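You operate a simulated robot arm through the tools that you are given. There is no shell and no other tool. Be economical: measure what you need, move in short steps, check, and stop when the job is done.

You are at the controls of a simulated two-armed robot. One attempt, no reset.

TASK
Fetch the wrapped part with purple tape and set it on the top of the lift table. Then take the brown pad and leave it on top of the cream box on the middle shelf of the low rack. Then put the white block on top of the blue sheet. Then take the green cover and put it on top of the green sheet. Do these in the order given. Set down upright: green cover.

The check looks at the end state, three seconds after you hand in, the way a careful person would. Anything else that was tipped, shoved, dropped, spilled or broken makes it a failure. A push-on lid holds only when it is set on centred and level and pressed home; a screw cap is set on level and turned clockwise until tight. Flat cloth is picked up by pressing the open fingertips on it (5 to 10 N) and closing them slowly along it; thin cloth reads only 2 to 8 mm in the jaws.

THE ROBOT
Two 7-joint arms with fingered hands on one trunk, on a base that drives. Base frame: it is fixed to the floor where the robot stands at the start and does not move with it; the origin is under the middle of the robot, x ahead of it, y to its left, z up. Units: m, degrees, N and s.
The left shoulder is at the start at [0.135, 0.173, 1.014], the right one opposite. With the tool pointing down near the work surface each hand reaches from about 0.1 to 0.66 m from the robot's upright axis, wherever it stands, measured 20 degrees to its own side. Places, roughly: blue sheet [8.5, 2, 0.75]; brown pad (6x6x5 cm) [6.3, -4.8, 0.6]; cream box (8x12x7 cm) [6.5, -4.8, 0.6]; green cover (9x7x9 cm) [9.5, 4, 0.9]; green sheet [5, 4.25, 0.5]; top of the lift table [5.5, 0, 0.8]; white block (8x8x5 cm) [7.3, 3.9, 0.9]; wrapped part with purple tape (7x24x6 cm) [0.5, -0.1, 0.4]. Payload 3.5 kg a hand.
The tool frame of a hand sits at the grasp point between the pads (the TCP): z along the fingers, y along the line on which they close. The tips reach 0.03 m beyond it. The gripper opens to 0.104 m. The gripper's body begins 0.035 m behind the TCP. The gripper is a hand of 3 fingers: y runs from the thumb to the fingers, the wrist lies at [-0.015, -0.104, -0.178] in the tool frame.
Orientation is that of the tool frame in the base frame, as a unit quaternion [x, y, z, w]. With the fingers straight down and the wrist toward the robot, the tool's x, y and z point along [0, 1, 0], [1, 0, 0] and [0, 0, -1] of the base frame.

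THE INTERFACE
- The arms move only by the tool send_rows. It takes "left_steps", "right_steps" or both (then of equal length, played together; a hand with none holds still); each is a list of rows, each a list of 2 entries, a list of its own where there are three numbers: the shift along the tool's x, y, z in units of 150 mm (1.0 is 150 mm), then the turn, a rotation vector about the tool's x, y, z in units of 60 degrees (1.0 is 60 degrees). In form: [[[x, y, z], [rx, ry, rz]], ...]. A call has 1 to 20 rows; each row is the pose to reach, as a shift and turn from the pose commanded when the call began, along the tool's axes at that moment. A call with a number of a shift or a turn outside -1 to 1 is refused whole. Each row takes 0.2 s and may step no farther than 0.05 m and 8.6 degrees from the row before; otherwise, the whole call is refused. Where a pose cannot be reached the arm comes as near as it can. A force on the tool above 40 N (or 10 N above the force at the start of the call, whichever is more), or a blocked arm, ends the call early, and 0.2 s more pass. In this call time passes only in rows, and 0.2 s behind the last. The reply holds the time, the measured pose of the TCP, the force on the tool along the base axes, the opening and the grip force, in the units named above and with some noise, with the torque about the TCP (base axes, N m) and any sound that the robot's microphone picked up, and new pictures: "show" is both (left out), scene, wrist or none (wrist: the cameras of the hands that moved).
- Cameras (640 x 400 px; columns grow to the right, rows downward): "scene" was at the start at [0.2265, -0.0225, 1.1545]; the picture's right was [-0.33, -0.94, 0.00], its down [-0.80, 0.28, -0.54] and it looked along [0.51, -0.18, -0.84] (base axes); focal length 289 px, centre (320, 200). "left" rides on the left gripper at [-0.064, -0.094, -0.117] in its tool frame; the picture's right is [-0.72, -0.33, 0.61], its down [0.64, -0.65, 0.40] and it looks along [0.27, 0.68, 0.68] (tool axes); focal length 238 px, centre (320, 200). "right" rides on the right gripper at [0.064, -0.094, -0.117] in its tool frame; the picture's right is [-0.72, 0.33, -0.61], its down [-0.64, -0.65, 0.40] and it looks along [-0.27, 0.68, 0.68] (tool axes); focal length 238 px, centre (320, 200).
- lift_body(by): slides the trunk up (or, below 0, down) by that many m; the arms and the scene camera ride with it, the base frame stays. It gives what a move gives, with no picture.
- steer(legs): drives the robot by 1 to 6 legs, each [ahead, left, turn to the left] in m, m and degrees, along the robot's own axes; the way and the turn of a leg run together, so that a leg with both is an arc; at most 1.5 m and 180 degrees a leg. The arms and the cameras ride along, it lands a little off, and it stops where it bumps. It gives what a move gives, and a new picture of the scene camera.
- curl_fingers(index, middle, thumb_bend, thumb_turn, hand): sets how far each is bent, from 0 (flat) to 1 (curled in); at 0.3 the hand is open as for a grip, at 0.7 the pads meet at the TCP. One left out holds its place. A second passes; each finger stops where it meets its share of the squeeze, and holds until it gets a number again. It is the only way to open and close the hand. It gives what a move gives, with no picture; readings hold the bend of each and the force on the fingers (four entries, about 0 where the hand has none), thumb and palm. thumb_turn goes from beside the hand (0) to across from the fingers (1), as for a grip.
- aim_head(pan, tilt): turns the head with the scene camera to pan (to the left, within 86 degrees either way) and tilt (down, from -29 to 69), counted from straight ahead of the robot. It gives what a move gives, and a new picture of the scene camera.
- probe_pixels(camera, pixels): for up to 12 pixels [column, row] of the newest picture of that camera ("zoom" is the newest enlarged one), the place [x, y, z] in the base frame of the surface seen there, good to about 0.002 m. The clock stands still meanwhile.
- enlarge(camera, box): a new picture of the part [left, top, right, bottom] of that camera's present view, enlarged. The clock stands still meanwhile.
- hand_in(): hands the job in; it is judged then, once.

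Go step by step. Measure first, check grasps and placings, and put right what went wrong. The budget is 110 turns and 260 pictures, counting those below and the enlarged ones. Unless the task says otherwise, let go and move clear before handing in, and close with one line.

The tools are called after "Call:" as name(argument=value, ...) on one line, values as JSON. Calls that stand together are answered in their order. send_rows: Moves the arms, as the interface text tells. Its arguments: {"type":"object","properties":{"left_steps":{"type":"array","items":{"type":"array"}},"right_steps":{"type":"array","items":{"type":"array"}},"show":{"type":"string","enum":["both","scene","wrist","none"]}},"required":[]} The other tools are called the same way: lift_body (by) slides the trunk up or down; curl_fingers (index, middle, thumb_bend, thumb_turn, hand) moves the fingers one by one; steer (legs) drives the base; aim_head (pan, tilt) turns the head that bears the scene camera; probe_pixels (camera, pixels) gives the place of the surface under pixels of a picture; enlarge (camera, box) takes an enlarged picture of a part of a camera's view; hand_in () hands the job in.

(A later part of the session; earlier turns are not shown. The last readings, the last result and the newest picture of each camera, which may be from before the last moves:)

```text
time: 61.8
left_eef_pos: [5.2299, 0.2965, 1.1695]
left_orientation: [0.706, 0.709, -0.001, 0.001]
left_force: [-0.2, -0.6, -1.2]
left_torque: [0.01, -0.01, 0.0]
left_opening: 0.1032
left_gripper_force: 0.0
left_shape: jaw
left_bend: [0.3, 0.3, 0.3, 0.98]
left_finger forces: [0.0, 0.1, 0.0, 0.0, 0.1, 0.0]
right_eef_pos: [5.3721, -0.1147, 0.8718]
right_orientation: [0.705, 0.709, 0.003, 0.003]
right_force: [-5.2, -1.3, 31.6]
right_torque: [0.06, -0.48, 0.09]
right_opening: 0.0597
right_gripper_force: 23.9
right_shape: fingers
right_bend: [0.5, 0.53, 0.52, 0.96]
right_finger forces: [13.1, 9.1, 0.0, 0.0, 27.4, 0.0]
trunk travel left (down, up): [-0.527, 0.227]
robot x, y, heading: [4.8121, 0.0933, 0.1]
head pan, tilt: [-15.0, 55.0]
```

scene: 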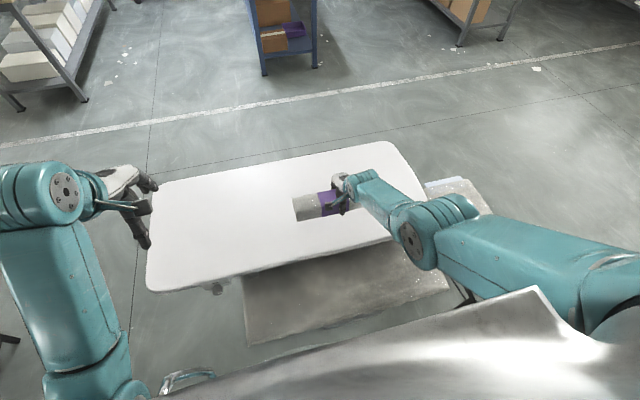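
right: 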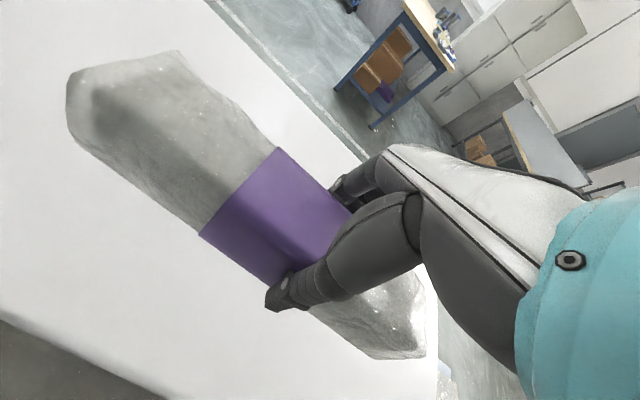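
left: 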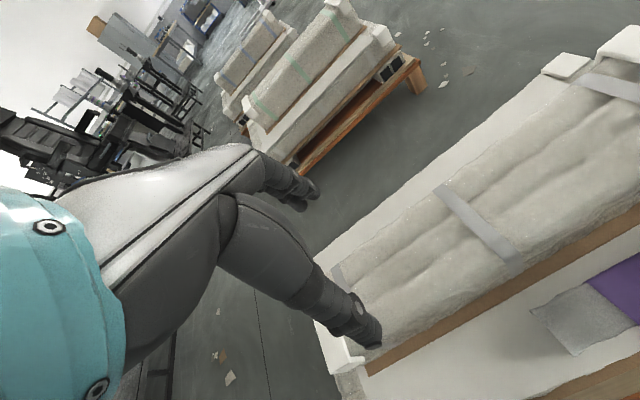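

Contact is firm (31 N up), so I'll ease up a few mm, open, and rise.

Call:
lift_body(by=0.005)

Call:
curl_fingers(hand="right", index=0.36, middle=0.36, thumb_bend=0.36)

Call:
lift_body(by=0.12)

Call:
send_rows(right_steps=[[[0, -0.25, 0], [0, 0, 0]], [[0, -0.5, 0], [0, 0, 0]], [[-0.2, -0.75, 0], [0, 0, 0]], [[-0.4, -1.0, 0], [0, 0, 0]]], show="scene")

```text
time: 62.4
left_eef_pos: [5.2318, 0.2958, 1.1745]
left_orientation: [0.706, 0.708, 0.0, 0.0]
left_force: [0.8, -0.2, -1.1]
left_torque: [-0.01, 0.02, 0.0]
left_opening: 0.1039
left_gripper_force: 0.0
left_shape: jaw
left_bend: [0.3, 0.3, 0.3, 0.98]
left_finger forces: [0.0, 0.0, 0.0, 0.0, 0.1, 0.0]
right_eef_pos: [5.3705, -0.1154, 0.8734]
right_orientation: [0.705, 0.709, -0.001, 0.001]
right_force: [4.9, 0.8, 13.5]
right_torque: [-0.01, -0.72, 0.06]
right_opening: 0.0591
right_gripper_force: 24.5
right_shape: fingers
right_bend: [0.48, 0.52, 0.52, 0.96]
right_finger forces: [16.7, 10.0, 0.0, 0.0, 21.6, 0.0]
trunk travel left (down, up): [-0.532, 0.222]
robot x, y, heading: [4.8074, 0.0943, 0.3]
head pan, tilt: [-15.0, 55.0]
```

```text
time: 63.4
left_eef_pos: [5.2321, 0.2977, 1.1735]
left_orientation: [0.706, 0.708, 0.0, 0.0]
left_force: [-0.4, -0.4, 0.0]
left_torque: [0.01, -0.02, 0.02]
left_opening: 0.1037
left_gripper_force: 0.1
left_shape: jaw
left_bend: [0.3, 0.3, 0.3, 0.98]
left_finger forces: [0.0, 0.1, 0.0, 0.0, 0.0, 0.1]
right_eef_pos: [5.3711, -0.1149, 0.8718]
right_orientation: [0.705, 0.709, -0.001, -0.001]
right_force: [-0.1, 0.5, -0.3]
right_torque: [-0.03, -0.04, -0.03]
right_opening: 0.0882
right_gripper_force: 0.0
right_shape: fingers
right_bend: [0.36, 0.36, 0.36, 0.97]
right_finger forces: [0.0, 0.1, 0.1, 0.1, 0.5, 0.0]
trunk travel left (down, up): [-0.532, 0.222]
robot x, y, heading: [4.8147, 0.0934, 0.1]
head pan, tilt: [-15.0, 55.0]
```

```text
time: 64.8
left_eef_pos: [5.2325, 0.2966, 1.2938]
left_orientation: [0.705, 0.709, -0.001, -0.001]
left_force: [-0.3, -0.1, 0.2]
left_torque: [0.05, 0.0, -0.02]
left_opening: 0.1036
left_gripper_force: 0.0
left_shape: jaw
left_bend: [0.3, 0.3, 0.3, 0.98]
left_finger forces: [0.1, 0.0, 0.1, 0.1, 0.1, 0.0]
right_eef_pos: [5.372, -0.1151, 0.9927]
right_orientation: [0.705, 0.709, -0.002, -0.001]
right_force: [0.4, 0.6, -0.1]
right_torque: [0.03, 0.03, 0.0]
right_opening: 0.088
right_gripper_force: 0.2
right_shape: fingers
right_bend: [0.36, 0.36, 0.36, 0.97]
right_finger forces: [0.1, 0.0, 0.0, 0.0, 0.1, 0.0]
trunk travel left (down, up): [-0.652, 0.102]
robot x, y, heading: [4.809, 0.0916, 0.1]
head pan, tilt: [-15.0, 55.0]
```

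```text
time: 65.8
left_eef_pos: [5.2318, 0.2959, 1.2937]
left_orientation: [0.706, 0.708, 0.0, 0.0]
left_force: [-1.1, -0.2, 0.3]
left_torque: [0.05, 0.0, -0.01]
left_opening: 0.1038
left_gripper_force: 0.0
left_shape: jaw
left_bend: [0.3, 0.3, 0.3, 0.98]
left_finger forces: [0.1, 0.1, 0.0, 0.0, 0.0, 0.0]
right_eef_pos: [5.2202, -0.1766, 0.9934]
right_orientation: [0.704, 0.71, 0.0, 0.0]
right_force: [-0.2, -1.1, 0.2]
right_torque: [-0.01, -0.01, -0.02]
right_opening: 0.088
right_gripper_force: 0.1
right_shape: fingers
right_bend: [0.36, 0.36, 0.36, 0.97]
right_finger forces: [0.1, 0.0, 0.0, 0.1, 0.0, 0.0]
trunk travel left (down, up): [-0.652, 0.102]
robot x, y, heading: [4.8109, 0.0928, 0.2]
head pan, tilt: [-15.0, 55.0]
```

scene: 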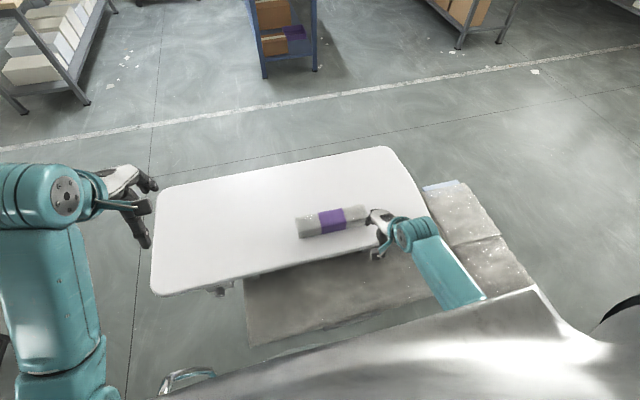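

The part rests on the table top, hand clear. I'll back off and survey the way to the low rack (right-hand wall).

Call:
steer(legs=[[-0.6, 0, 0]])

Call:
aim_head(pan=-55, tilt=22)

Call:
probe_pixels(camera="scene", pixels=[[40, 200], [150, 160], [200, 180], [250, 160], [300, 150], [300, 200], [350, 170], [400, 200], [240, 110], [330, 100], [150, 130], [100, 240]])

Call:
aim_head(pan=0, tilt=25)

Call:
probe_pixels(camera="scene", pixels=[[130, 200], [180, 180], [120, 240], [60, 300], [340, 190], [360, 195], [220, 200], [450, 190], [560, 200], [240, 215], [200, 260], [160, 290]])

```text
time: 69.2
left_eef_pos: [4.6415, 0.2951, 1.2933]
left_orientation: [0.707, 0.708, -0.001, 0.001]
left_force: [-0.2, 0.0, -0.5]
left_torque: [0.0, 0.0, 0.0]
left_opening: 0.1036
left_gripper_force: 0.1
left_shape: jaw
left_bend: [0.3, 0.3, 0.3, 0.98]
left_finger forces: [0.1, 0.0, 0.0, 0.1, 0.0, 0.0]
right_eef_pos: [4.6295, -0.1778, 0.9925]
right_orientation: [0.705, 0.709, -0.001, 0.0]
right_force: [0.1, -0.1, 0.6]
right_torque: [0.01, 0.02, -0.03]
right_opening: 0.0883
right_gripper_force: 0.1
right_shape: fingers
right_bend: [0.36, 0.36, 0.36, 0.97]
right_finger forces: [0.0, 0.0, 0.1, 0.0, 0.0, 0.0]
trunk travel left (down, up): [-0.652, 0.102]
robot x, y, heading: [4.2167, 0.0934, 0.2]
head pan, tilt: [-15.0, 55.0]
```

scene: 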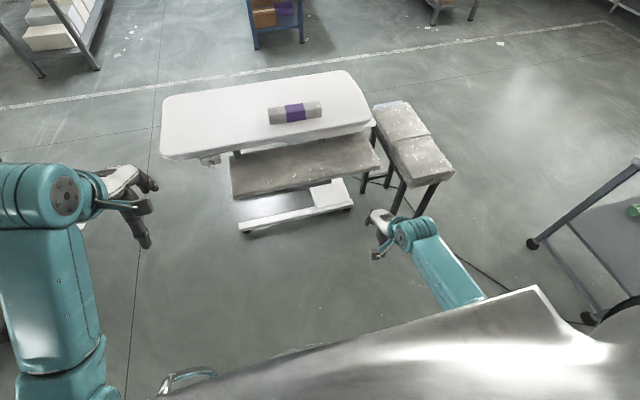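

```text
time: 70.3
left_eef_pos: [4.6414, 0.2949, 1.2935]
left_orientation: [0.707, 0.708, 0.0, 0.0]
left_force: [0.5, 0.3, 0.0]
left_torque: [0.01, 0.01, -0.01]
left_opening: 0.1036
left_gripper_force: 0.1
left_shape: jaw
left_bend: [0.3, 0.3, 0.3, 0.98]
left_finger forces: [0.0, 0.0, 0.0, 0.0, 0.0, 0.0]
right_eef_pos: [4.6291, -0.1782, 0.9947]
right_orientation: [0.705, 0.709, -0.001, -0.001]
right_force: [0.5, 0.7, -0.9]
right_torque: [-0.02, 0.01, 0.03]
right_opening: 0.0882
right_gripper_force: 0.1
right_shape: fingers
right_bend: [0.36, 0.36, 0.36, 0.97]
right_finger forces: [0.0, 0.1, 0.0, 0.1, 0.1, 0.0]
trunk travel left (down, up): [-0.652, 0.102]
robot x, y, heading: [4.2193, 0.0901, 0.1]
head pan, tilt: [-55.0, 22.0]
```

scene: 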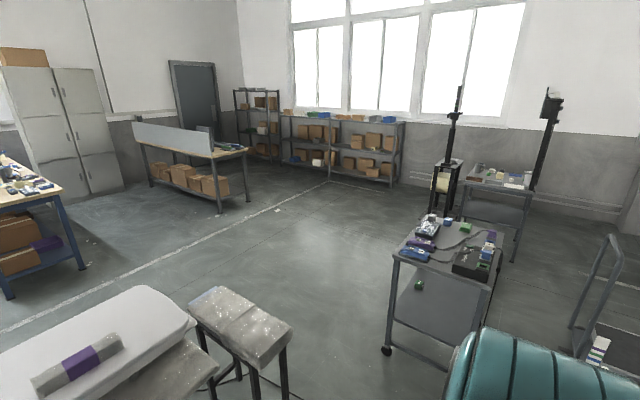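

```text
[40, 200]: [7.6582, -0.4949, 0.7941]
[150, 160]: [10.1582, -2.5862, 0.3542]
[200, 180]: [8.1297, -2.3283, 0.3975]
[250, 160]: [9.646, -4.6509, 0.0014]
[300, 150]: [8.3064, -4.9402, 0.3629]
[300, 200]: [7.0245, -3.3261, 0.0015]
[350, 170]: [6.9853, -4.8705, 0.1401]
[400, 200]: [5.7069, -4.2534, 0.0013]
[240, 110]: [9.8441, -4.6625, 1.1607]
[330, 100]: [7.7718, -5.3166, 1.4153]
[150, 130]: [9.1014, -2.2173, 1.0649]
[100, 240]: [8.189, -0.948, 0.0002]
```

```text
time: 71.5
left_eef_pos: [4.6419, 0.2949, 1.2931]
left_orientation: [0.707, 0.707, 0.001, 0.0]
left_force: [0.3, -0.1, 0.2]
left_torque: [-0.01, 0.0, 0.0]
left_opening: 0.1036
left_gripper_force: 0.1
left_shape: jaw
left_bend: [0.3, 0.3, 0.3, 0.98]
left_finger forces: [0.1, 0.1, 0.0, 0.1, 0.1, 0.0]
right_eef_pos: [4.6313, -0.1779, 0.9931]
right_orientation: [0.706, 0.709, 0.0, 0.0]
right_force: [-0.1, -0.1, 0.8]
right_torque: [0.02, 0.01, -0.01]
right_opening: 0.0882
right_gripper_force: 0.1
right_shape: fingers
right_bend: [0.36, 0.36, 0.36, 0.97]
right_finger forces: [0.0, 0.0, 0.0, 0.0, 0.0, 0.0]
trunk travel left (down, up): [-0.652, 0.102]
robot x, y, heading: [4.2184, 0.0943, 0.2]
head pan, tilt: [0.0, 25.0]
```

scene: 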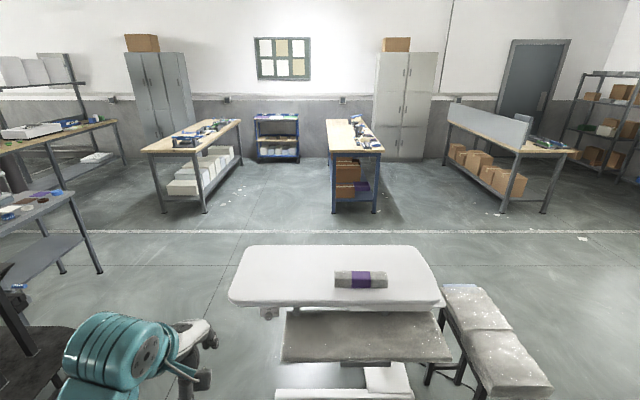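

```text
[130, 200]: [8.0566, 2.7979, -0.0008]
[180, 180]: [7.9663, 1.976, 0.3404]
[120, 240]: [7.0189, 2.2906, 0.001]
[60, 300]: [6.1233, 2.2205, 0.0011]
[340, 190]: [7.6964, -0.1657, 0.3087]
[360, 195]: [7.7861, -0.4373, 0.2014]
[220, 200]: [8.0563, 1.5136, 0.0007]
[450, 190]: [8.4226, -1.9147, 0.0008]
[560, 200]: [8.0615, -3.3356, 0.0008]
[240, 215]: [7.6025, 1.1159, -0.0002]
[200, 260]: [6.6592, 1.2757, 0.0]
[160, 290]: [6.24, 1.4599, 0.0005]
```

Low rack lies along y ≈ −4.9, x 5.9–8.3. I'd pass the table on its left; checking that gap.

Call:
aim_head(pan=40, tilt=40)

Call:
probe_pixels(camera="scene", pixels=[[320, 100], [400, 150], [480, 150], [560, 150], [400, 250], [300, 250], [300, 180], [250, 130], [500, 300], [600, 220], [350, 130], [440, 100]])

```text
time: 72.6
left_eef_pos: [4.6412, 0.2953, 1.2931]
left_orientation: [0.706, 0.708, 0.0, 0.0]
left_force: [0.5, 0.0, 0.6]
left_torque: [-0.03, 0.0, 0.02]
left_opening: 0.1035
left_gripper_force: 0.0
left_shape: jaw
left_bend: [0.3, 0.3, 0.3, 0.98]
left_finger forces: [0.0, 0.0, 0.0, 0.1, 0.0, 0.0]
right_eef_pos: [4.6298, -0.1793, 0.994]
right_orientation: [0.706, 0.709, -0.001, 0.0]
right_force: [0.2, -0.7, -0.8]
right_torque: [-0.03, 0.03, -0.01]
right_opening: 0.0883
right_gripper_force: 0.1
right_shape: fingers
right_bend: [0.36, 0.36, 0.36, 0.97]
right_finger forces: [0.0, 0.1, 0.1, 0.0, 0.1, 0.1]
trunk travel left (down, up): [-0.652, 0.102]
robot x, y, heading: [4.22, 0.0903, -0.1]
head pan, tilt: [40.0, 40.0]
```

scene: 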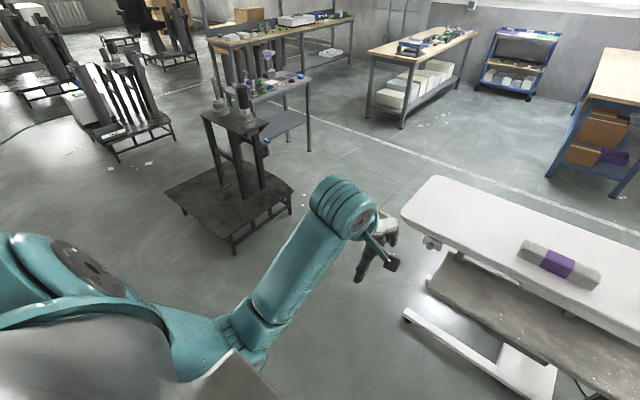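

```text
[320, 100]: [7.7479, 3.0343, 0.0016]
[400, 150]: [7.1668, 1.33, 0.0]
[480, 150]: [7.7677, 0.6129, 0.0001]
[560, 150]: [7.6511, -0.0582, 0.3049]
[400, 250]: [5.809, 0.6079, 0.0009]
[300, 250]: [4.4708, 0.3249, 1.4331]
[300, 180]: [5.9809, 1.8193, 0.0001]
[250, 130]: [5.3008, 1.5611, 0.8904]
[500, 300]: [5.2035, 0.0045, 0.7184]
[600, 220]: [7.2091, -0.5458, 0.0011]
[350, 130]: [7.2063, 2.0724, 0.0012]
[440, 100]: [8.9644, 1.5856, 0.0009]
```

Call:
probe_pixels(camera="scene", pixels=[[233, 240], [235, 252], [290, 193], [291, 210], [270, 205], [404, 212], [405, 318], [430, 245], [433, 286], [412, 200]])

Call:
aim_head(pan=0, tilt=69)

```text
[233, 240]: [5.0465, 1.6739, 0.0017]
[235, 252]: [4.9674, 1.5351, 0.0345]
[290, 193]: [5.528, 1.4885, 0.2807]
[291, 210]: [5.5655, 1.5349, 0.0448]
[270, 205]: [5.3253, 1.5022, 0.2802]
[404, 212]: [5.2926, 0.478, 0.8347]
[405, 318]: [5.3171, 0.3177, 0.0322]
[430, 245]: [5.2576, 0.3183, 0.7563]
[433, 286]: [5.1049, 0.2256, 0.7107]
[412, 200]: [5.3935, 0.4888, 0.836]
```

```text
time: 73.7
left_eef_pos: [4.6423, 0.2934, 1.2937]
left_orientation: [0.707, 0.707, 0.0, 0.0]
left_force: [-0.1, -0.7, -0.6]
left_torque: [-0.01, -0.02, -0.03]
left_opening: 0.1036
left_gripper_force: 0.1
left_shape: jaw
left_bend: [0.3, 0.3, 0.3, 0.98]
left_finger forces: [0.0, 0.0, 0.0, 0.0, 0.0, 0.0]
right_eef_pos: [4.6298, -0.1784, 0.9947]
right_orientation: [0.705, 0.709, 0.0, 0.0]
right_force: [-0.4, 0.7, 0.1]
right_torque: [-0.02, -0.02, 0.01]
right_opening: 0.0879
right_gripper_force: 0.0
right_shape: fingers
right_bend: [0.36, 0.36, 0.36, 0.97]
right_finger forces: [0.0, 0.1, 0.0, 0.0, 0.0, 0.0]
trunk travel left (down, up): [-0.652, 0.102]
robot x, y, heading: [4.2173, 0.0962, 0.1]
head pan, tilt: [0.0, 68.8]
```

scene: 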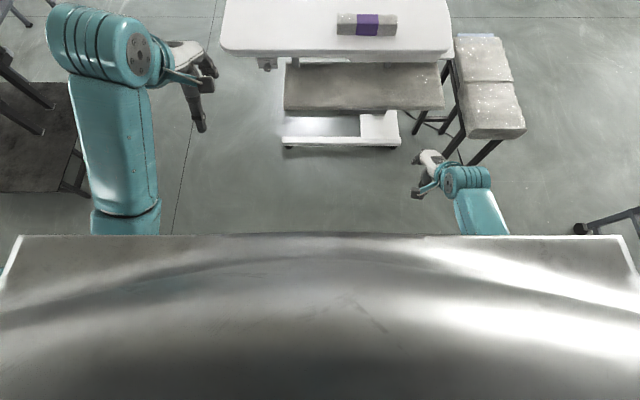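

The gap is 1.0 m wide (y 0.49–1.49); I'll go through at y ≈ 0.99, then turn right toward the rack.

Call:
steer(legs=[[0, 0.9, 0], [1.5, 0, 0], [0.75, 0, 0], [0, 0, -90], [1.5, 0, 0], [1.5, 0, 0]])

Call:
aim_head(pan=0, tilt=22)

```text
time: 106.9
left_eef_pos: [6.7187, -2.3954, 1.293]
left_orientation: [1.0, 0.008, 0.0, 0.0]
left_force: [0.3, 0.1, -0.2]
left_torque: [0.0, -0.01, -0.01]
left_opening: 0.1035
left_gripper_force: 0.0
left_shape: jaw
left_bend: [0.3, 0.3, 0.3, 0.98]
left_finger forces: [0.0, 0.0, 0.1, 0.0, 0.0, 0.0]
right_eef_pos: [6.2452, -2.3917, 0.9936]
right_orientation: [1.0, 0.01, 0.0, 0.0]
right_force: [0.6, -0.3, -0.3]
right_torque: [0.02, 0.01, 0.01]
right_opening: 0.0879
right_gripper_force: 0.0
right_shape: fingers
right_bend: [0.36, 0.36, 0.36, 0.97]
right_finger forces: [0.1, 0.0, 0.1, 0.0, 0.0, 0.0]
trunk travel left (down, up): [-0.652, 0.102]
robot x, y, heading: [6.5046, -1.9833, -89.1]
head pan, tilt: [0.0, 68.8]
```

scene: 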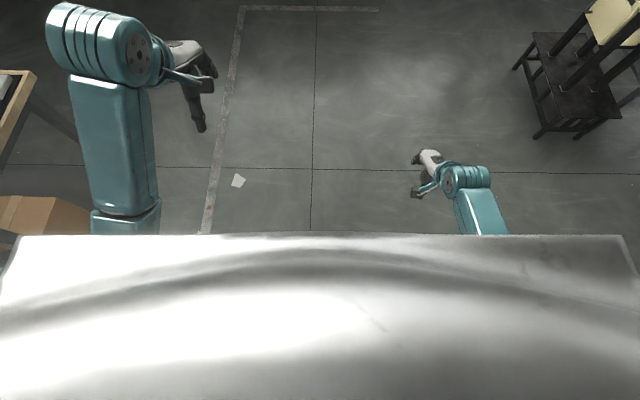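

```text
time: 108.0
left_eef_pos: [6.719, -2.3953, 1.2933]
left_orientation: [1.0, 0.008, 0.0, 0.0]
left_force: [0.3, -0.1, 0.6]
left_torque: [-0.01, -0.04, 0.01]
left_opening: 0.1035
left_gripper_force: 0.1
left_shape: jaw
left_bend: [0.3, 0.3, 0.3, 0.98]
left_finger forces: [0.0, 0.0, 0.0, 0.1, 0.0, 0.0]
right_eef_pos: [6.2452, -2.3908, 0.993]
right_orientation: [1.0, 0.01, 0.0, -0.001]
right_force: [-1.0, -0.3, -0.1]
right_torque: [-0.04, -0.01, 0.02]
right_opening: 0.0883
right_gripper_force: 0.0
right_shape: fingers
right_bend: [0.36, 0.36, 0.36, 0.97]
right_finger forces: [0.1, 0.1, 0.0, 0.0, 0.0, 0.0]
trunk travel left (down, up): [-0.652, 0.102]
robot x, y, heading: [6.5085, -1.9756, -89.3]
head pan, tilt: [0.0, 22.0]
```

scene: 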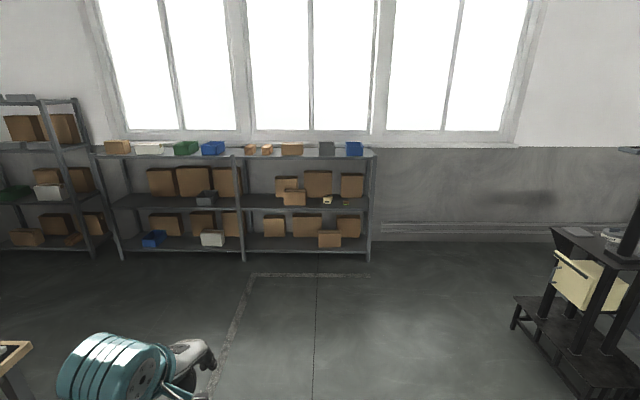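

Call:
enlarge(camera="scene", box=[240, 140, 390, 234])

Call:
steer(legs=[[1.3, -0.1, 0]])

Call:
lift_body(by=-0.4)

Call:
aim_head(pan=0, tilt=30)

```text
4.26 times, centred on (315, 187) of scene
```

zoom: 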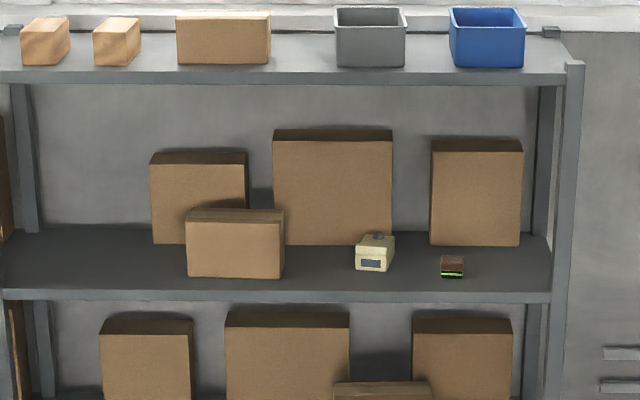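

```text
time: 114.5
left_eef_pos: [6.6205, -3.6939, 1.2936]
left_orientation: [1.0, 0.0, 0.0, 0.0]
left_force: [-0.4, 0.4, 0.7]
left_torque: [-0.03, 0.01, 0.0]
left_opening: 0.1037
left_gripper_force: 0.0
left_shape: jaw
left_bend: [0.3, 0.3, 0.3, 0.98]
left_finger forces: [0.0, 0.0, 0.0, 0.0, 0.0, 0.0]
right_eef_pos: [6.1476, -3.6806, 0.9916]
right_orientation: [1.0, 0.001, 0.0, -0.001]
right_force: [0.2, -1.0, -0.4]
right_torque: [0.01, 0.02, 0.03]
right_opening: 0.0884
right_gripper_force: 0.2
right_shape: fingers
right_bend: [0.36, 0.36, 0.36, 0.97]
right_finger forces: [0.1, 0.0, 0.0, 0.0, 0.0, 0.0]
trunk travel left (down, up): [-0.652, 0.102]
robot x, y, heading: [6.4215, -3.2719, -90.0]
head pan, tilt: [0.0, 22.0]
```

scene: 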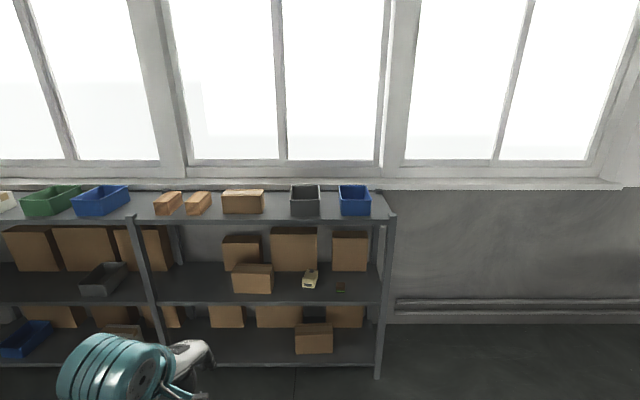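

```text
time: 118.3
left_eef_pos: [6.6206, -3.6931, 0.8936]
left_orientation: [1.0, 0.0, 0.0, 0.0]
left_force: [-0.3, 0.5, 0.0]
left_torque: [-0.02, 0.01, -0.03]
left_opening: 0.1036
left_gripper_force: 0.1
left_shape: jaw
left_bend: [0.3, 0.3, 0.3, 0.98]
left_finger forces: [0.0, 0.0, 0.0, 0.0, 0.0, 0.0]
right_eef_pos: [6.1481, -3.6802, 0.5933]
right_orientation: [1.0, 0.002, 0.0, -0.001]
right_force: [-0.6, -0.5, 0.8]
right_torque: [-0.02, 0.02, -0.03]
right_opening: 0.0883
right_gripper_force: 0.1
right_shape: fingers
right_bend: [0.36, 0.36, 0.36, 0.97]
right_finger forces: [0.1, 0.1, 0.0, 0.0, 0.0, 0.0]
trunk travel left (down, up): [-0.252, 0.502]
robot x, y, heading: [6.4195, -3.2688, -90.4]
head pan, tilt: [0.0, 22.0]
```

```text
time: 119.0
left_eef_pos: [6.6215, -3.6941, 0.8949]
left_orientation: [1.0, 0.0, 0.0, 0.0]
left_force: [-0.5, -1.6, 0.3]
left_torque: [0.04, -0.01, 0.0]
left_opening: 0.1038
left_gripper_force: 0.0
left_shape: jaw
left_bend: [0.3, 0.3, 0.3, 0.98]
left_finger forces: [0.0, 0.0, 0.0, 0.1, 0.1, 0.0]
right_eef_pos: [6.148, -3.6806, 0.5945]
right_orientation: [1.0, 0.002, 0.0, -0.001]
right_force: [-0.1, -0.9, -0.5]
right_torque: [0.02, 0.04, 0.0]
right_opening: 0.0884
right_gripper_force: 0.1
right_shape: fingers
right_bend: [0.36, 0.36, 0.36, 0.97]
right_finger forces: [0.1, 0.1, 0.0, 0.0, 0.0, 0.1]
trunk travel left (down, up): [-0.252, 0.502]
robot x, y, heading: [6.4161, -3.2735, -90.2]
head pan, tilt: [0.0, 30.0]
```

scene: 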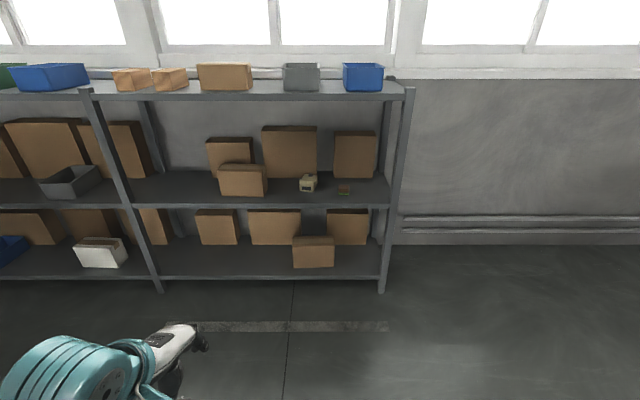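

Call:
enlarge(camera="scene", box=[200, 70, 420, 208])

Call:
probe_pixels(camera="zoom", pixels=[[419, 333], [405, 347], [417, 362], [312, 300], [310, 318], [315, 333], [288, 325], [333, 325], [350, 382], [350, 65], [590, 200], [418, 322]])

```text
2.90 times, centred on (310, 139) of scene
```

zoom: 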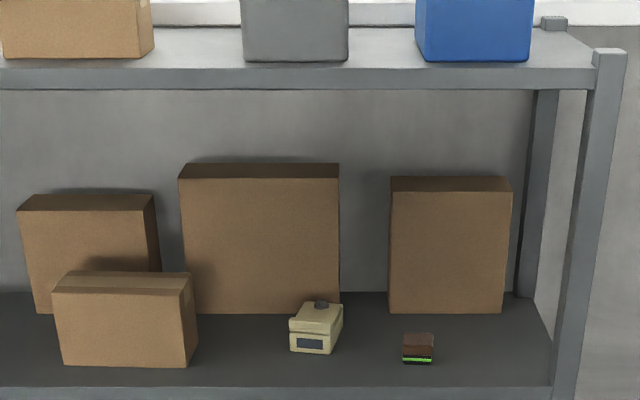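

```text
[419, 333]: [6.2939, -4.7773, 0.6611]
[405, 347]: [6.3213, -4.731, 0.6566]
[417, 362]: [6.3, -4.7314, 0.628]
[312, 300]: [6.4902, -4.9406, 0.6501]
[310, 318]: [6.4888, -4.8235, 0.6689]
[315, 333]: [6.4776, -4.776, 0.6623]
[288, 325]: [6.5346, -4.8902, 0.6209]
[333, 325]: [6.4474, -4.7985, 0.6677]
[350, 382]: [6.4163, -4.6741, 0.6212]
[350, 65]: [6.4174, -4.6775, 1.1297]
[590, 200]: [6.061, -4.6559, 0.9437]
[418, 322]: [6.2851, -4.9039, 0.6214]
```

The pad is at about (6.295, −4.76) on the shelf at z 0.621; the cream box is at (6.49, −4.82) and has something dark on top. I'll tuck the hands, approach, and look closely.

Call:
lift_body(by=0.12)

Call:
send_rows(right_steps=[[[0, -0.25, 0], [0, 0, 0]], [[0, -0.5, 0], [0, 0, 0]], [[0, -0.7, 0], [0, 0, 0]]], left_steps=[[[0, -0.25, 0], [0, 0, 0]], [[0, -0.5, 0], [0, 0, 0]], [[0, -0.75, 0], [0, 0, 0]]], show="none")

Call:
steer(legs=[[0.93, 0.05, 0]])

Call:
aim_head(pan=-5, tilt=50)

```text
time: 120.5
left_eef_pos: [6.6214, -3.6954, 1.0137]
left_orientation: [1.0, 0.0, -0.001, 0.0]
left_force: [0.7, 0.5, -0.6]
left_torque: [0.01, -0.04, 0.02]
left_opening: 0.1036
left_gripper_force: 0.1
left_shape: jaw
left_bend: [0.3, 0.3, 0.3, 0.98]
left_finger forces: [0.0, 0.0, 0.0, 0.0, 0.1, 0.0]
right_eef_pos: [6.1478, -3.6809, 0.7139]
right_orientation: [1.0, 0.001, 0.0, -0.001]
right_force: [0.2, 0.0, -0.7]
right_torque: [-0.01, 0.02, 0.0]
right_opening: 0.0882
right_gripper_force: 0.1
right_shape: fingers
right_bend: [0.36, 0.36, 0.36, 0.97]
right_finger forces: [0.1, 0.0, 0.0, 0.0, 0.0, 0.0]
trunk travel left (down, up): [-0.372, 0.382]
robot x, y, heading: [6.4182, -3.2694, -90.2]
head pan, tilt: [0.0, 30.0]
```

```text
time: 121.3
left_eef_pos: [6.6143, -3.6323, 0.994]
left_orientation: [1.0, -0.001, 0.0, -0.001]
left_force: [0.1, -0.2, -0.1]
left_torque: [0.03, 0.01, 0.0]
left_opening: 0.1039
left_gripper_force: 0.0
left_shape: jaw
left_bend: [0.3, 0.3, 0.3, 0.98]
left_finger forces: [0.1, 0.0, 0.0, 0.0, 0.1, 0.1]
left hand out of reach, approached as far as the arm can: row 2, 3
right_eef_pos: [6.1476, -3.5752, 0.7146]
right_orientation: [1.0, 0.002, 0.001, -0.001]
right_force: [0.0, 0.8, -0.4]
right_torque: [0.0, -0.01, 0.01]
right_opening: 0.0879
right_gripper_force: 0.1
right_shape: fingers
right_bend: [0.36, 0.36, 0.36, 0.97]
right_finger forces: [0.1, 0.0, 0.0, 0.0, 0.1, 0.0]
trunk travel left (down, up): [-0.372, 0.382]
robot x, y, heading: [6.4171, -3.2699, -90.3]
head pan, tilt: [0.0, 30.0]
```

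```text
time: 126.2
left_eef_pos: [6.6653, -4.5644, 0.9933]
left_orientation: [1.0, 0.0, 0.0, -0.001]
left_force: [1.0, -1.0, 0.7]
left_torque: [0.01, -0.02, -0.02]
left_opening: 0.1037
left_gripper_force: 0.1
left_shape: jaw
left_bend: [0.3, 0.3, 0.3, 0.98]
left_finger forces: [0.1, 0.0, 0.0, 0.0, 0.0, 0.0]
right_eef_pos: [6.1962, -4.5084, 0.7135]
right_orientation: [1.0, 0.001, 0.001, -0.002]
right_force: [-0.4, 0.0, 0.2]
right_torque: [-0.01, -0.03, 0.04]
right_opening: 0.0883
right_gripper_force: 0.1
right_shape: fingers
right_bend: [0.36, 0.36, 0.36, 0.97]
right_finger forces: [0.1, 0.1, 0.0, 0.0, 0.0, 0.1]
trunk travel left (down, up): [-0.372, 0.382]
robot x, y, heading: [6.4654, -4.2046, -90.2]
head pan, tilt: [0.0, 30.0]
```

scene: 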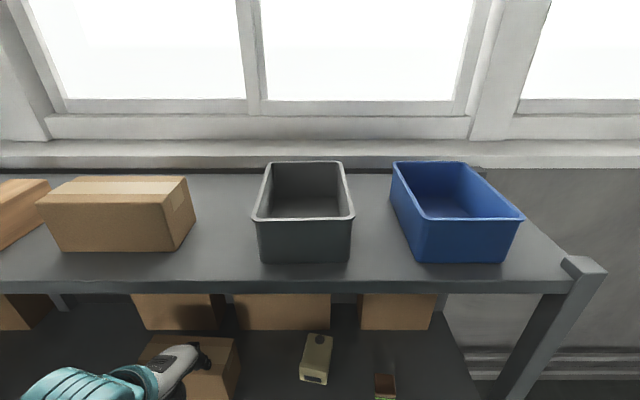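

```text
time: 127.0
left_eef_pos: [6.6641, -4.5638, 0.9952]
left_orientation: [1.0, 0.0, 0.0, -0.001]
left_force: [0.1, 1.5, 0.4]
left_torque: [0.03, 0.0, -0.04]
left_opening: 0.1036
left_gripper_force: 0.0
left_shape: jaw
left_bend: [0.3, 0.3, 0.3, 0.98]
left_finger forces: [0.0, 0.0, 0.0, 0.0, 0.0, 0.0]
right_eef_pos: [6.1962, -4.507, 0.7124]
right_orientation: [1.0, 0.001, 0.0, -0.001]
right_force: [0.7, -0.2, 0.4]
right_torque: [-0.02, 0.01, 0.03]
right_opening: 0.0881
right_gripper_force: 0.2
right_shape: fingers
right_bend: [0.36, 0.36, 0.36, 0.97]
right_finger forces: [0.1, 0.0, 0.1, 0.1, 0.0, 0.0]
trunk travel left (down, up): [-0.372, 0.382]
robot x, y, heading: [6.4659, -4.2027, -89.9]
head pan, tilt: [-5.0, 50.0]
```

scene: 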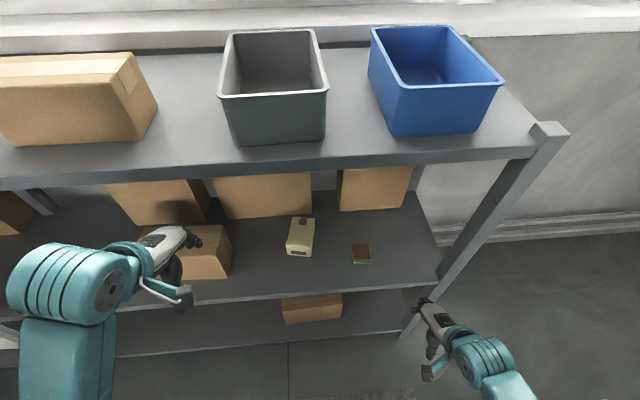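

Call:
enlarge(camera="scene", box=[260, 200, 400, 288])

Call:
probe_pixels(camera="zoom", pixels=[[190, 95], [190, 125], [190, 165], [185, 200], [150, 190], [225, 190], [160, 90], [235, 90], [470, 225], [430, 270], [500, 275], [465, 285]])

```text
4.55 times, centred on (330, 244) of scene
```

zoom: 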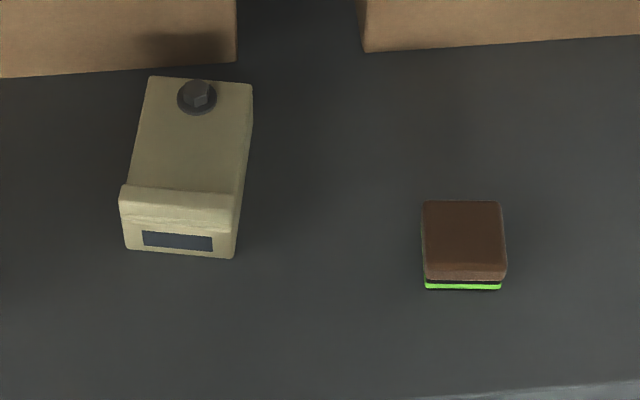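

```text
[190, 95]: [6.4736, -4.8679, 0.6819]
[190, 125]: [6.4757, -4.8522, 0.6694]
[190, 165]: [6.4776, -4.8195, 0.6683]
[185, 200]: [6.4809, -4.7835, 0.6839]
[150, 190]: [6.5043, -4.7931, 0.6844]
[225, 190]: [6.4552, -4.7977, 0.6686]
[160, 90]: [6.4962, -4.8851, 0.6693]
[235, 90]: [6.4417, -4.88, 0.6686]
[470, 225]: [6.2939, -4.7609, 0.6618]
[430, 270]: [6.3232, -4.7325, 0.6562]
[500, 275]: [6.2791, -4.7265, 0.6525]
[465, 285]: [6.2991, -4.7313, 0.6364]
```

The cream box top has a clear flat (z 0.669) between a front lip (to y −4.797, z 0.684) and a knob (y ≈ −4.868), and the box is yawed ~10°. I'll measure edges precisely.

Call:
probe_pixels(camera="zoom", pixels=[[465, 203], [465, 264], [424, 235], [501, 235], [465, 272], [197, 113], [197, 118], [148, 130], [245, 130], [133, 184], [235, 193], [180, 184]])

Call:
enlarge(camera="scene", box=[345, 235, 377, 255])

```text
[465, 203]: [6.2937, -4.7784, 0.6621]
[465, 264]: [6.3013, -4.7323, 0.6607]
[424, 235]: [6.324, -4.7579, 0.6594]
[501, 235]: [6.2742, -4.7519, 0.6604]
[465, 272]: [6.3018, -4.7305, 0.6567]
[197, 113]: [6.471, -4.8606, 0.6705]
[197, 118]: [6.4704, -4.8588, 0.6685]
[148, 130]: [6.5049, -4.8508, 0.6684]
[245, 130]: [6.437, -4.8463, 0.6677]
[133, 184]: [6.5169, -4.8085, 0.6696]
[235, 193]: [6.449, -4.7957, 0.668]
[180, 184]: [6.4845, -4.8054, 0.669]
```

```text
16.00 times, centred on (361, 245) of scene
```

zoom: 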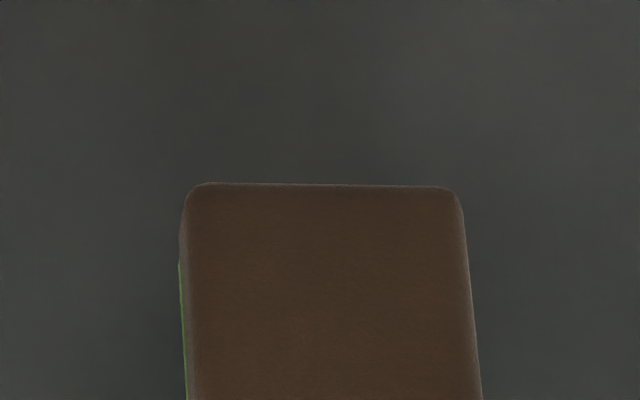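

Pad: centre (6.299, −4.755), ~5×5 cm, top z 0.661; slot on the box between lip and knob ≈ 5.7 cm, so it fits if turned ~10°. I'll lower the trunk while raising the hand, and move above the pad, gripping high.

Call:
send_rows(right_steps=[[[0, 0, -0.3], [0, 0, 0]], [[0.1, 0, -0.6], [0, 0, 0]], [[0.3, 0, -0.9], [0, 0, 0]], [[0.4, 0, -1.0], [0, 0, 0]]], show="none")

Call:
lift_body(by=-0.13)

Call:
send_rows(right_steps=[[[0.1, 0.25, 0], [0, 0, 0]], [[0.2, 0.5, 0], [0, 0, 0]], [[0.28, 0.75, 0], [0, 0, 0]], [[0.287, 1.0, 0], [0, 0, 0]], [[0.287, 1.0, 0], [0, 0, 0]]])

```text
refused: row 3 steps farther than a row can; nothing moved
```

```text
time: 128.6
left_eef_pos: [6.6652, -4.5695, 0.8314]
left_orientation: [0.999, 0.0, 0.001, -0.051]
left_force: [-0.7, -0.3, 0.1]
left_torque: [0.0, 0.01, 0.0]
left_opening: 0.104
left_gripper_force: 0.1
left_shape: jaw
left_bend: [0.3, 0.3, 0.3, 0.98]
left_finger forces: [0.1, 0.1, 0.1, 0.1, 0.1, 0.1]
right_eef_pos: [6.1979, -4.5062, 0.5841]
right_orientation: [1.0, 0.001, 0.0, 0.0]
right_force: [-0.5, 0.1, -0.3]
right_torque: [0.02, 0.02, -0.03]
right_opening: 0.0881
right_gripper_force: 0.1
right_shape: fingers
right_bend: [0.36, 0.36, 0.36, 0.97]
right_finger forces: [0.0, 0.0, 0.0, 0.0, 0.0, 0.1]
trunk travel left (down, up): [-0.242, 0.512]
robot x, y, heading: [6.4693, -4.2046, -90.2]
head pan, tilt: [-5.0, 50.0]
```

```text
time: 129.4
left_eef_pos: [6.6627, -4.5686, 0.8317]
left_orientation: [0.999, -0.001, 0.0, -0.05]
left_force: [-0.5, 0.1, 0.1]
left_torque: [-0.02, 0.01, 0.01]
left_opening: 0.1041
left_gripper_force: 0.0
left_shape: jaw
left_bend: [0.3, 0.3, 0.3, 0.98]
left_finger forces: [0.0, 0.0, 0.0, 0.0, 0.1, 0.0]
right_eef_pos: [6.2361, -4.5966, 0.5726]
right_orientation: [1.0, 0.0, -0.002, -0.02]
right_force: [-1.2, 23.9, 0.5]
right_torque: [-0.42, -0.02, -0.38]
right_opening: 0.0883
right_gripper_force: 11.7
right_shape: fingers
right_bend: [0.36, 0.46, 0.36, 0.97]
right_finger forces: [0.0, 23.4, 0.0, 0.1, 0.0, 0.0]
trunk travel left (down, up): [-0.242, 0.512]
robot x, y, heading: [6.466, -4.1986, -90.3]
head pan, tilt: [-5.0, 50.0]
stopped in row 4 (right hand): the force on the tool passed its limit at 49 N (the readings are from after the stop); the commanded pose is now the measured one
```

scene: 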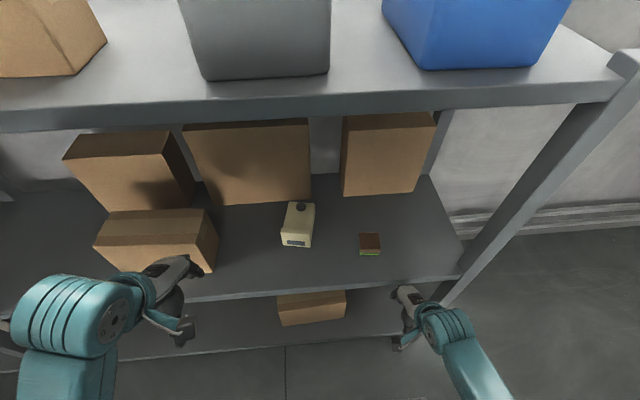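
right: 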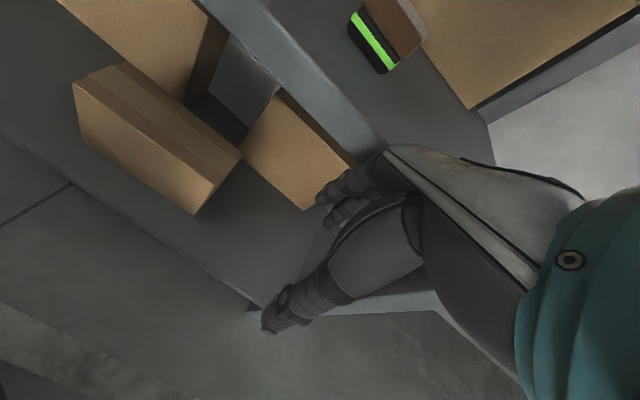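

My first call was refused (step too long), so the later move nudged the shelf edge with one finger; the items look unmoved. I'll back away and raise the hand properly.

Call:
send_rows(right_steps=[[[0, -0.3, 0], [0, 0, 0]], [[0, -0.6, 0], [0, 0, 0]], [[0, -0.6, -0.3], [0, 0, 0]], [[0, -0.6, -0.6], [0, 0, 0]], [[0, -0.6, -0.85], [0, 0, 0]], [[0, -0.6, -1.0], [0, 0, 0]]], show="scene")

Call:
curl_fingers(hand="right", index=0.36, middle=0.36, thumb_bend=0.36)

Call:
probe_pixels(camera="scene", pixels=[[370, 240], [360, 240], [380, 240], [370, 247], [299, 225], [284, 222], [313, 222]])

```text
time: 130.8
left_eef_pos: [6.6652, -4.57, 0.8314]
left_orientation: [0.999, -0.001, 0.001, -0.051]
left_force: [0.6, 0.4, -0.2]
left_torque: [-0.02, 0.04, -0.03]
left_opening: 0.1036
left_gripper_force: 0.1
left_shape: jaw
left_bend: [0.3, 0.3, 0.3, 0.98]
left_finger forces: [0.0, 0.0, 0.1, 0.0, 0.0, 0.1]
right_eef_pos: [6.2362, -4.5188, 0.7307]
right_orientation: [1.0, 0.001, -0.002, -0.015]
right_force: [0.4, 0.3, 0.2]
right_torque: [-0.02, 0.02, -0.01]
right_opening: 0.0878
right_gripper_force: 0.1
right_shape: fingers
right_bend: [0.36, 0.36, 0.36, 0.97]
right_finger forces: [0.0, 0.0, 0.0, 0.1, 0.0, 0.0]
trunk travel left (down, up): [-0.242, 0.512]
robot x, y, heading: [6.4684, -4.2016, -89.8]
head pan, tilt: [-5.0, 50.0]
```

scene: 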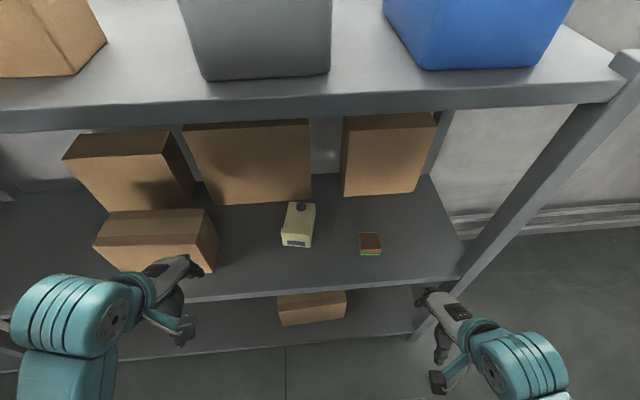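

```text
time: 131.8
left_eef_pos: [6.6634, -4.5704, 0.8312]
left_orientation: [0.999, -0.001, 0.0, -0.051]
left_force: [0.3, 0.5, 0.0]
left_torque: [0.02, 0.0, 0.0]
left_opening: 0.1036
left_gripper_force: 0.1
left_shape: jaw
left_bend: [0.3, 0.3, 0.3, 0.98]
left_finger forces: [0.0, 0.1, 0.1, 0.1, 0.0, 0.0]
right_eef_pos: [6.2364, -4.519, 0.7301]
right_orientation: [1.0, 0.0, -0.002, -0.013]
right_force: [-0.5, 0.4, 0.7]
right_torque: [-0.03, -0.01, -0.01]
right_opening: 0.0883
right_gripper_force: 0.0
right_shape: fingers
right_bend: [0.36, 0.36, 0.36, 0.97]
right_finger forces: [0.1, 0.0, 0.1, 0.0, 0.1, 0.0]
trunk travel left (down, up): [-0.242, 0.512]
robot x, y, heading: [6.4662, -4.203, -90.4]
head pan, tilt: [-5.0, 50.0]
```

```text
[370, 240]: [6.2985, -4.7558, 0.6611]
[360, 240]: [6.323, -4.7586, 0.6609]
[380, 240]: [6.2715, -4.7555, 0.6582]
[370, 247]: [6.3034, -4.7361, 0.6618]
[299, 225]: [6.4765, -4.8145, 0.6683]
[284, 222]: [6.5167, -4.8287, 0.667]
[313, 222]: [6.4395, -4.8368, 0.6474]
```

Nothing moved on the shelf. Now moving over the pad at z 0.73.

Call:
send_rows(right_steps=[[[0.1, 0.2, 0], [0.025, 0, 0]], [[0.2, 0.45, 0], [0.025, 0, 0]], [[0.3, 0.7, 0], [0.025, 0, 0]], [[0.42, 0.95, 0], [0.025, 0, 0]]], show="none")

Call:
send_rows(right_steps=[[[0, 0.25, 0], [0, 0, 0]], [[0, 0.5, 0], [0, 0, 0]], [[0, 0.62, 0], [0, 0, 0]], [[0, 0.62, 0], [0, 0, 0]]])

```text
time: 132.8
left_eef_pos: [6.6649, -4.5714, 0.8314]
left_orientation: [0.999, 0.0, 0.0, -0.05]
left_force: [-0.4, -0.9, -1.0]
left_torque: [-0.02, 0.0, 0.05]
left_opening: 0.1038
left_gripper_force: 0.0
left_shape: jaw
left_bend: [0.3, 0.3, 0.3, 0.98]
left_finger forces: [0.0, 0.1, 0.1, 0.0, 0.0, 0.0]
right_eef_pos: [6.2995, -4.6616, 0.7254]
right_orientation: [1.0, 0.0, -0.003, -0.027]
right_force: [0.5, 0.3, 0.3]
right_torque: [0.0, 0.03, 0.03]
right_opening: 0.0882
right_gripper_force: 0.0
right_shape: fingers
right_bend: [0.36, 0.36, 0.36, 0.97]
right_finger forces: [0.1, 0.1, 0.0, 0.0, 0.1, 0.0]
trunk travel left (down, up): [-0.242, 0.512]
robot x, y, heading: [6.4678, -4.2012, -90.0]
head pan, tilt: [-5.0, 50.0]
```

```text
time: 133.8
left_eef_pos: [6.6638, -4.5714, 0.8328]
left_orientation: [0.999, -0.001, 0.0, -0.05]
left_force: [-0.1, -0.4, 0.2]
left_torque: [0.0, -0.01, 0.0]
left_opening: 0.1036
left_gripper_force: 0.0
left_shape: jaw
left_bend: [0.3, 0.3, 0.3, 0.98]
left_finger forces: [0.1, 0.0, 0.1, 0.1, 0.1, 0.0]
right_eef_pos: [6.2993, -4.7541, 0.7215]
right_orientation: [1.0, 0.0, -0.002, -0.027]
right_force: [-0.4, -0.8, 0.6]
right_torque: [-0.02, -0.01, -0.01]
right_opening: 0.0881
right_gripper_force: 0.0
right_shape: fingers
right_bend: [0.36, 0.36, 0.36, 0.97]
right_finger forces: [0.0, 0.1, 0.1, 0.0, 0.0, 0.1]
trunk travel left (down, up): [-0.242, 0.512]
robot x, y, heading: [6.4664, -4.2023, -89.9]
head pan, tilt: [-5.0, 50.0]
```

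scene: 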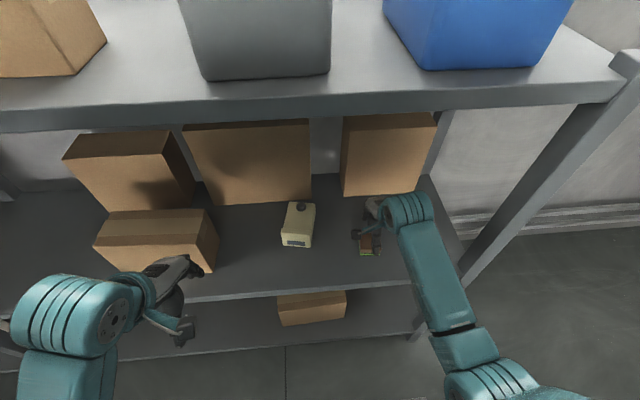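
right: 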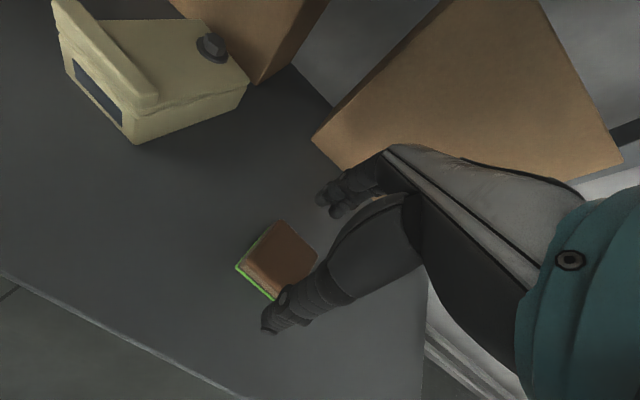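

Right above the pad (6.299, −4.754). My tilt correction had the wrong sign; fixing it (−3.1°), then lowering.

Call:
send_rows(right_steps=[[[0, 0, 0.1], [-0.052, 0, 0]], [[0, 0, 0.2], [-0.052, 0, 0]], [[0, 0, 0.3], [-0.052, 0, 0]], [[0, 0, 0.32], [-0.052, 0, 0]]], show="wrist")

```text
time: 134.8
left_eef_pos: [6.6635, -4.5693, 0.8309]
left_orientation: [0.999, 0.0, 0.001, -0.051]
left_force: [-0.7, 0.3, -0.6]
left_torque: [0.0, 0.04, 0.0]
left_opening: 0.1037
left_gripper_force: 0.1
left_shape: jaw
left_bend: [0.3, 0.3, 0.3, 0.98]
left_finger forces: [0.0, 0.0, 0.1, 0.0, 0.0, 0.0]
right_eef_pos: [6.2997, -4.7512, 0.672]
right_orientation: [1.0, 0.0, -0.002, 0.001]
right_force: [-0.3, 0.2, 0.9]
right_torque: [0.03, 0.02, -0.01]
right_opening: 0.0882
right_gripper_force: 0.1
right_shape: fingers
right_bend: [0.36, 0.36, 0.36, 0.97]
right_finger forces: [0.1, 0.0, 0.0, 0.1, 0.0, 0.0]
trunk travel left (down, up): [-0.242, 0.512]
robot x, y, heading: [6.4701, -4.2017, -90.2]
head pan, tilt: [-5.0, 50.0]
```

right: 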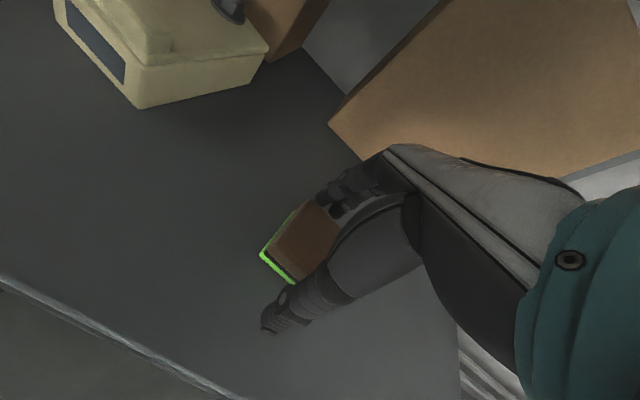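

Call:
curl_fingers(hand="right", index=0.58, middle=0.58, thumb_bend=0.58)

Call:
enlarge(camera="right", box=[160, 120, 480, 320])

```text
time: 135.8
left_eef_pos: [6.6636, -4.5703, 0.8317]
left_orientation: [0.999, -0.002, 0.0, -0.051]
left_force: [-0.1, -0.3, 0.0]
left_torque: [0.0, 0.03, 0.03]
left_opening: 0.1037
left_gripper_force: 0.0
left_shape: jaw
left_bend: [0.3, 0.3, 0.3, 0.98]
left_finger forces: [0.0, 0.0, 0.1, 0.0, 0.1, 0.0]
right_eef_pos: [6.2991, -4.7518, 0.6719]
right_orientation: [1.0, 0.0, -0.002, 0.0]
right_force: [0.4, 0.1, -0.6]
right_torque: [0.0, 0.0, 0.01]
right_opening: 0.0506
right_gripper_force: 7.6
right_shape: fingers
right_bend: [0.52, 0.54, 0.5, 0.97]
right_finger forces: [4.1, 3.3, 0.0, 0.0, 7.3, 0.0]
trunk travel left (down, up): [-0.242, 0.512]
robot x, y, heading: [6.4676, -4.2029, -90.0]
head pan, tilt: [-5.0, 50.0]
```

```text
2.00 times, centred on (320, 220) of right
```

zoom: 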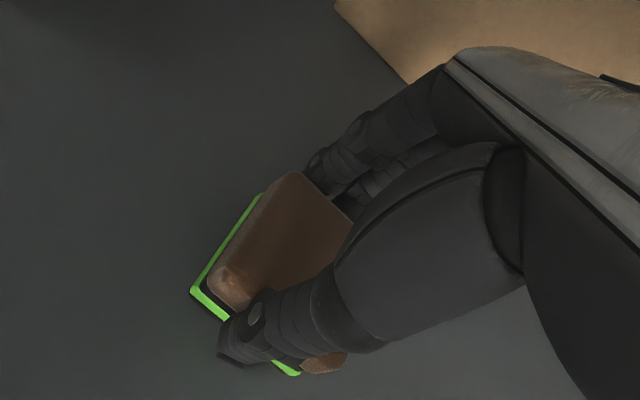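

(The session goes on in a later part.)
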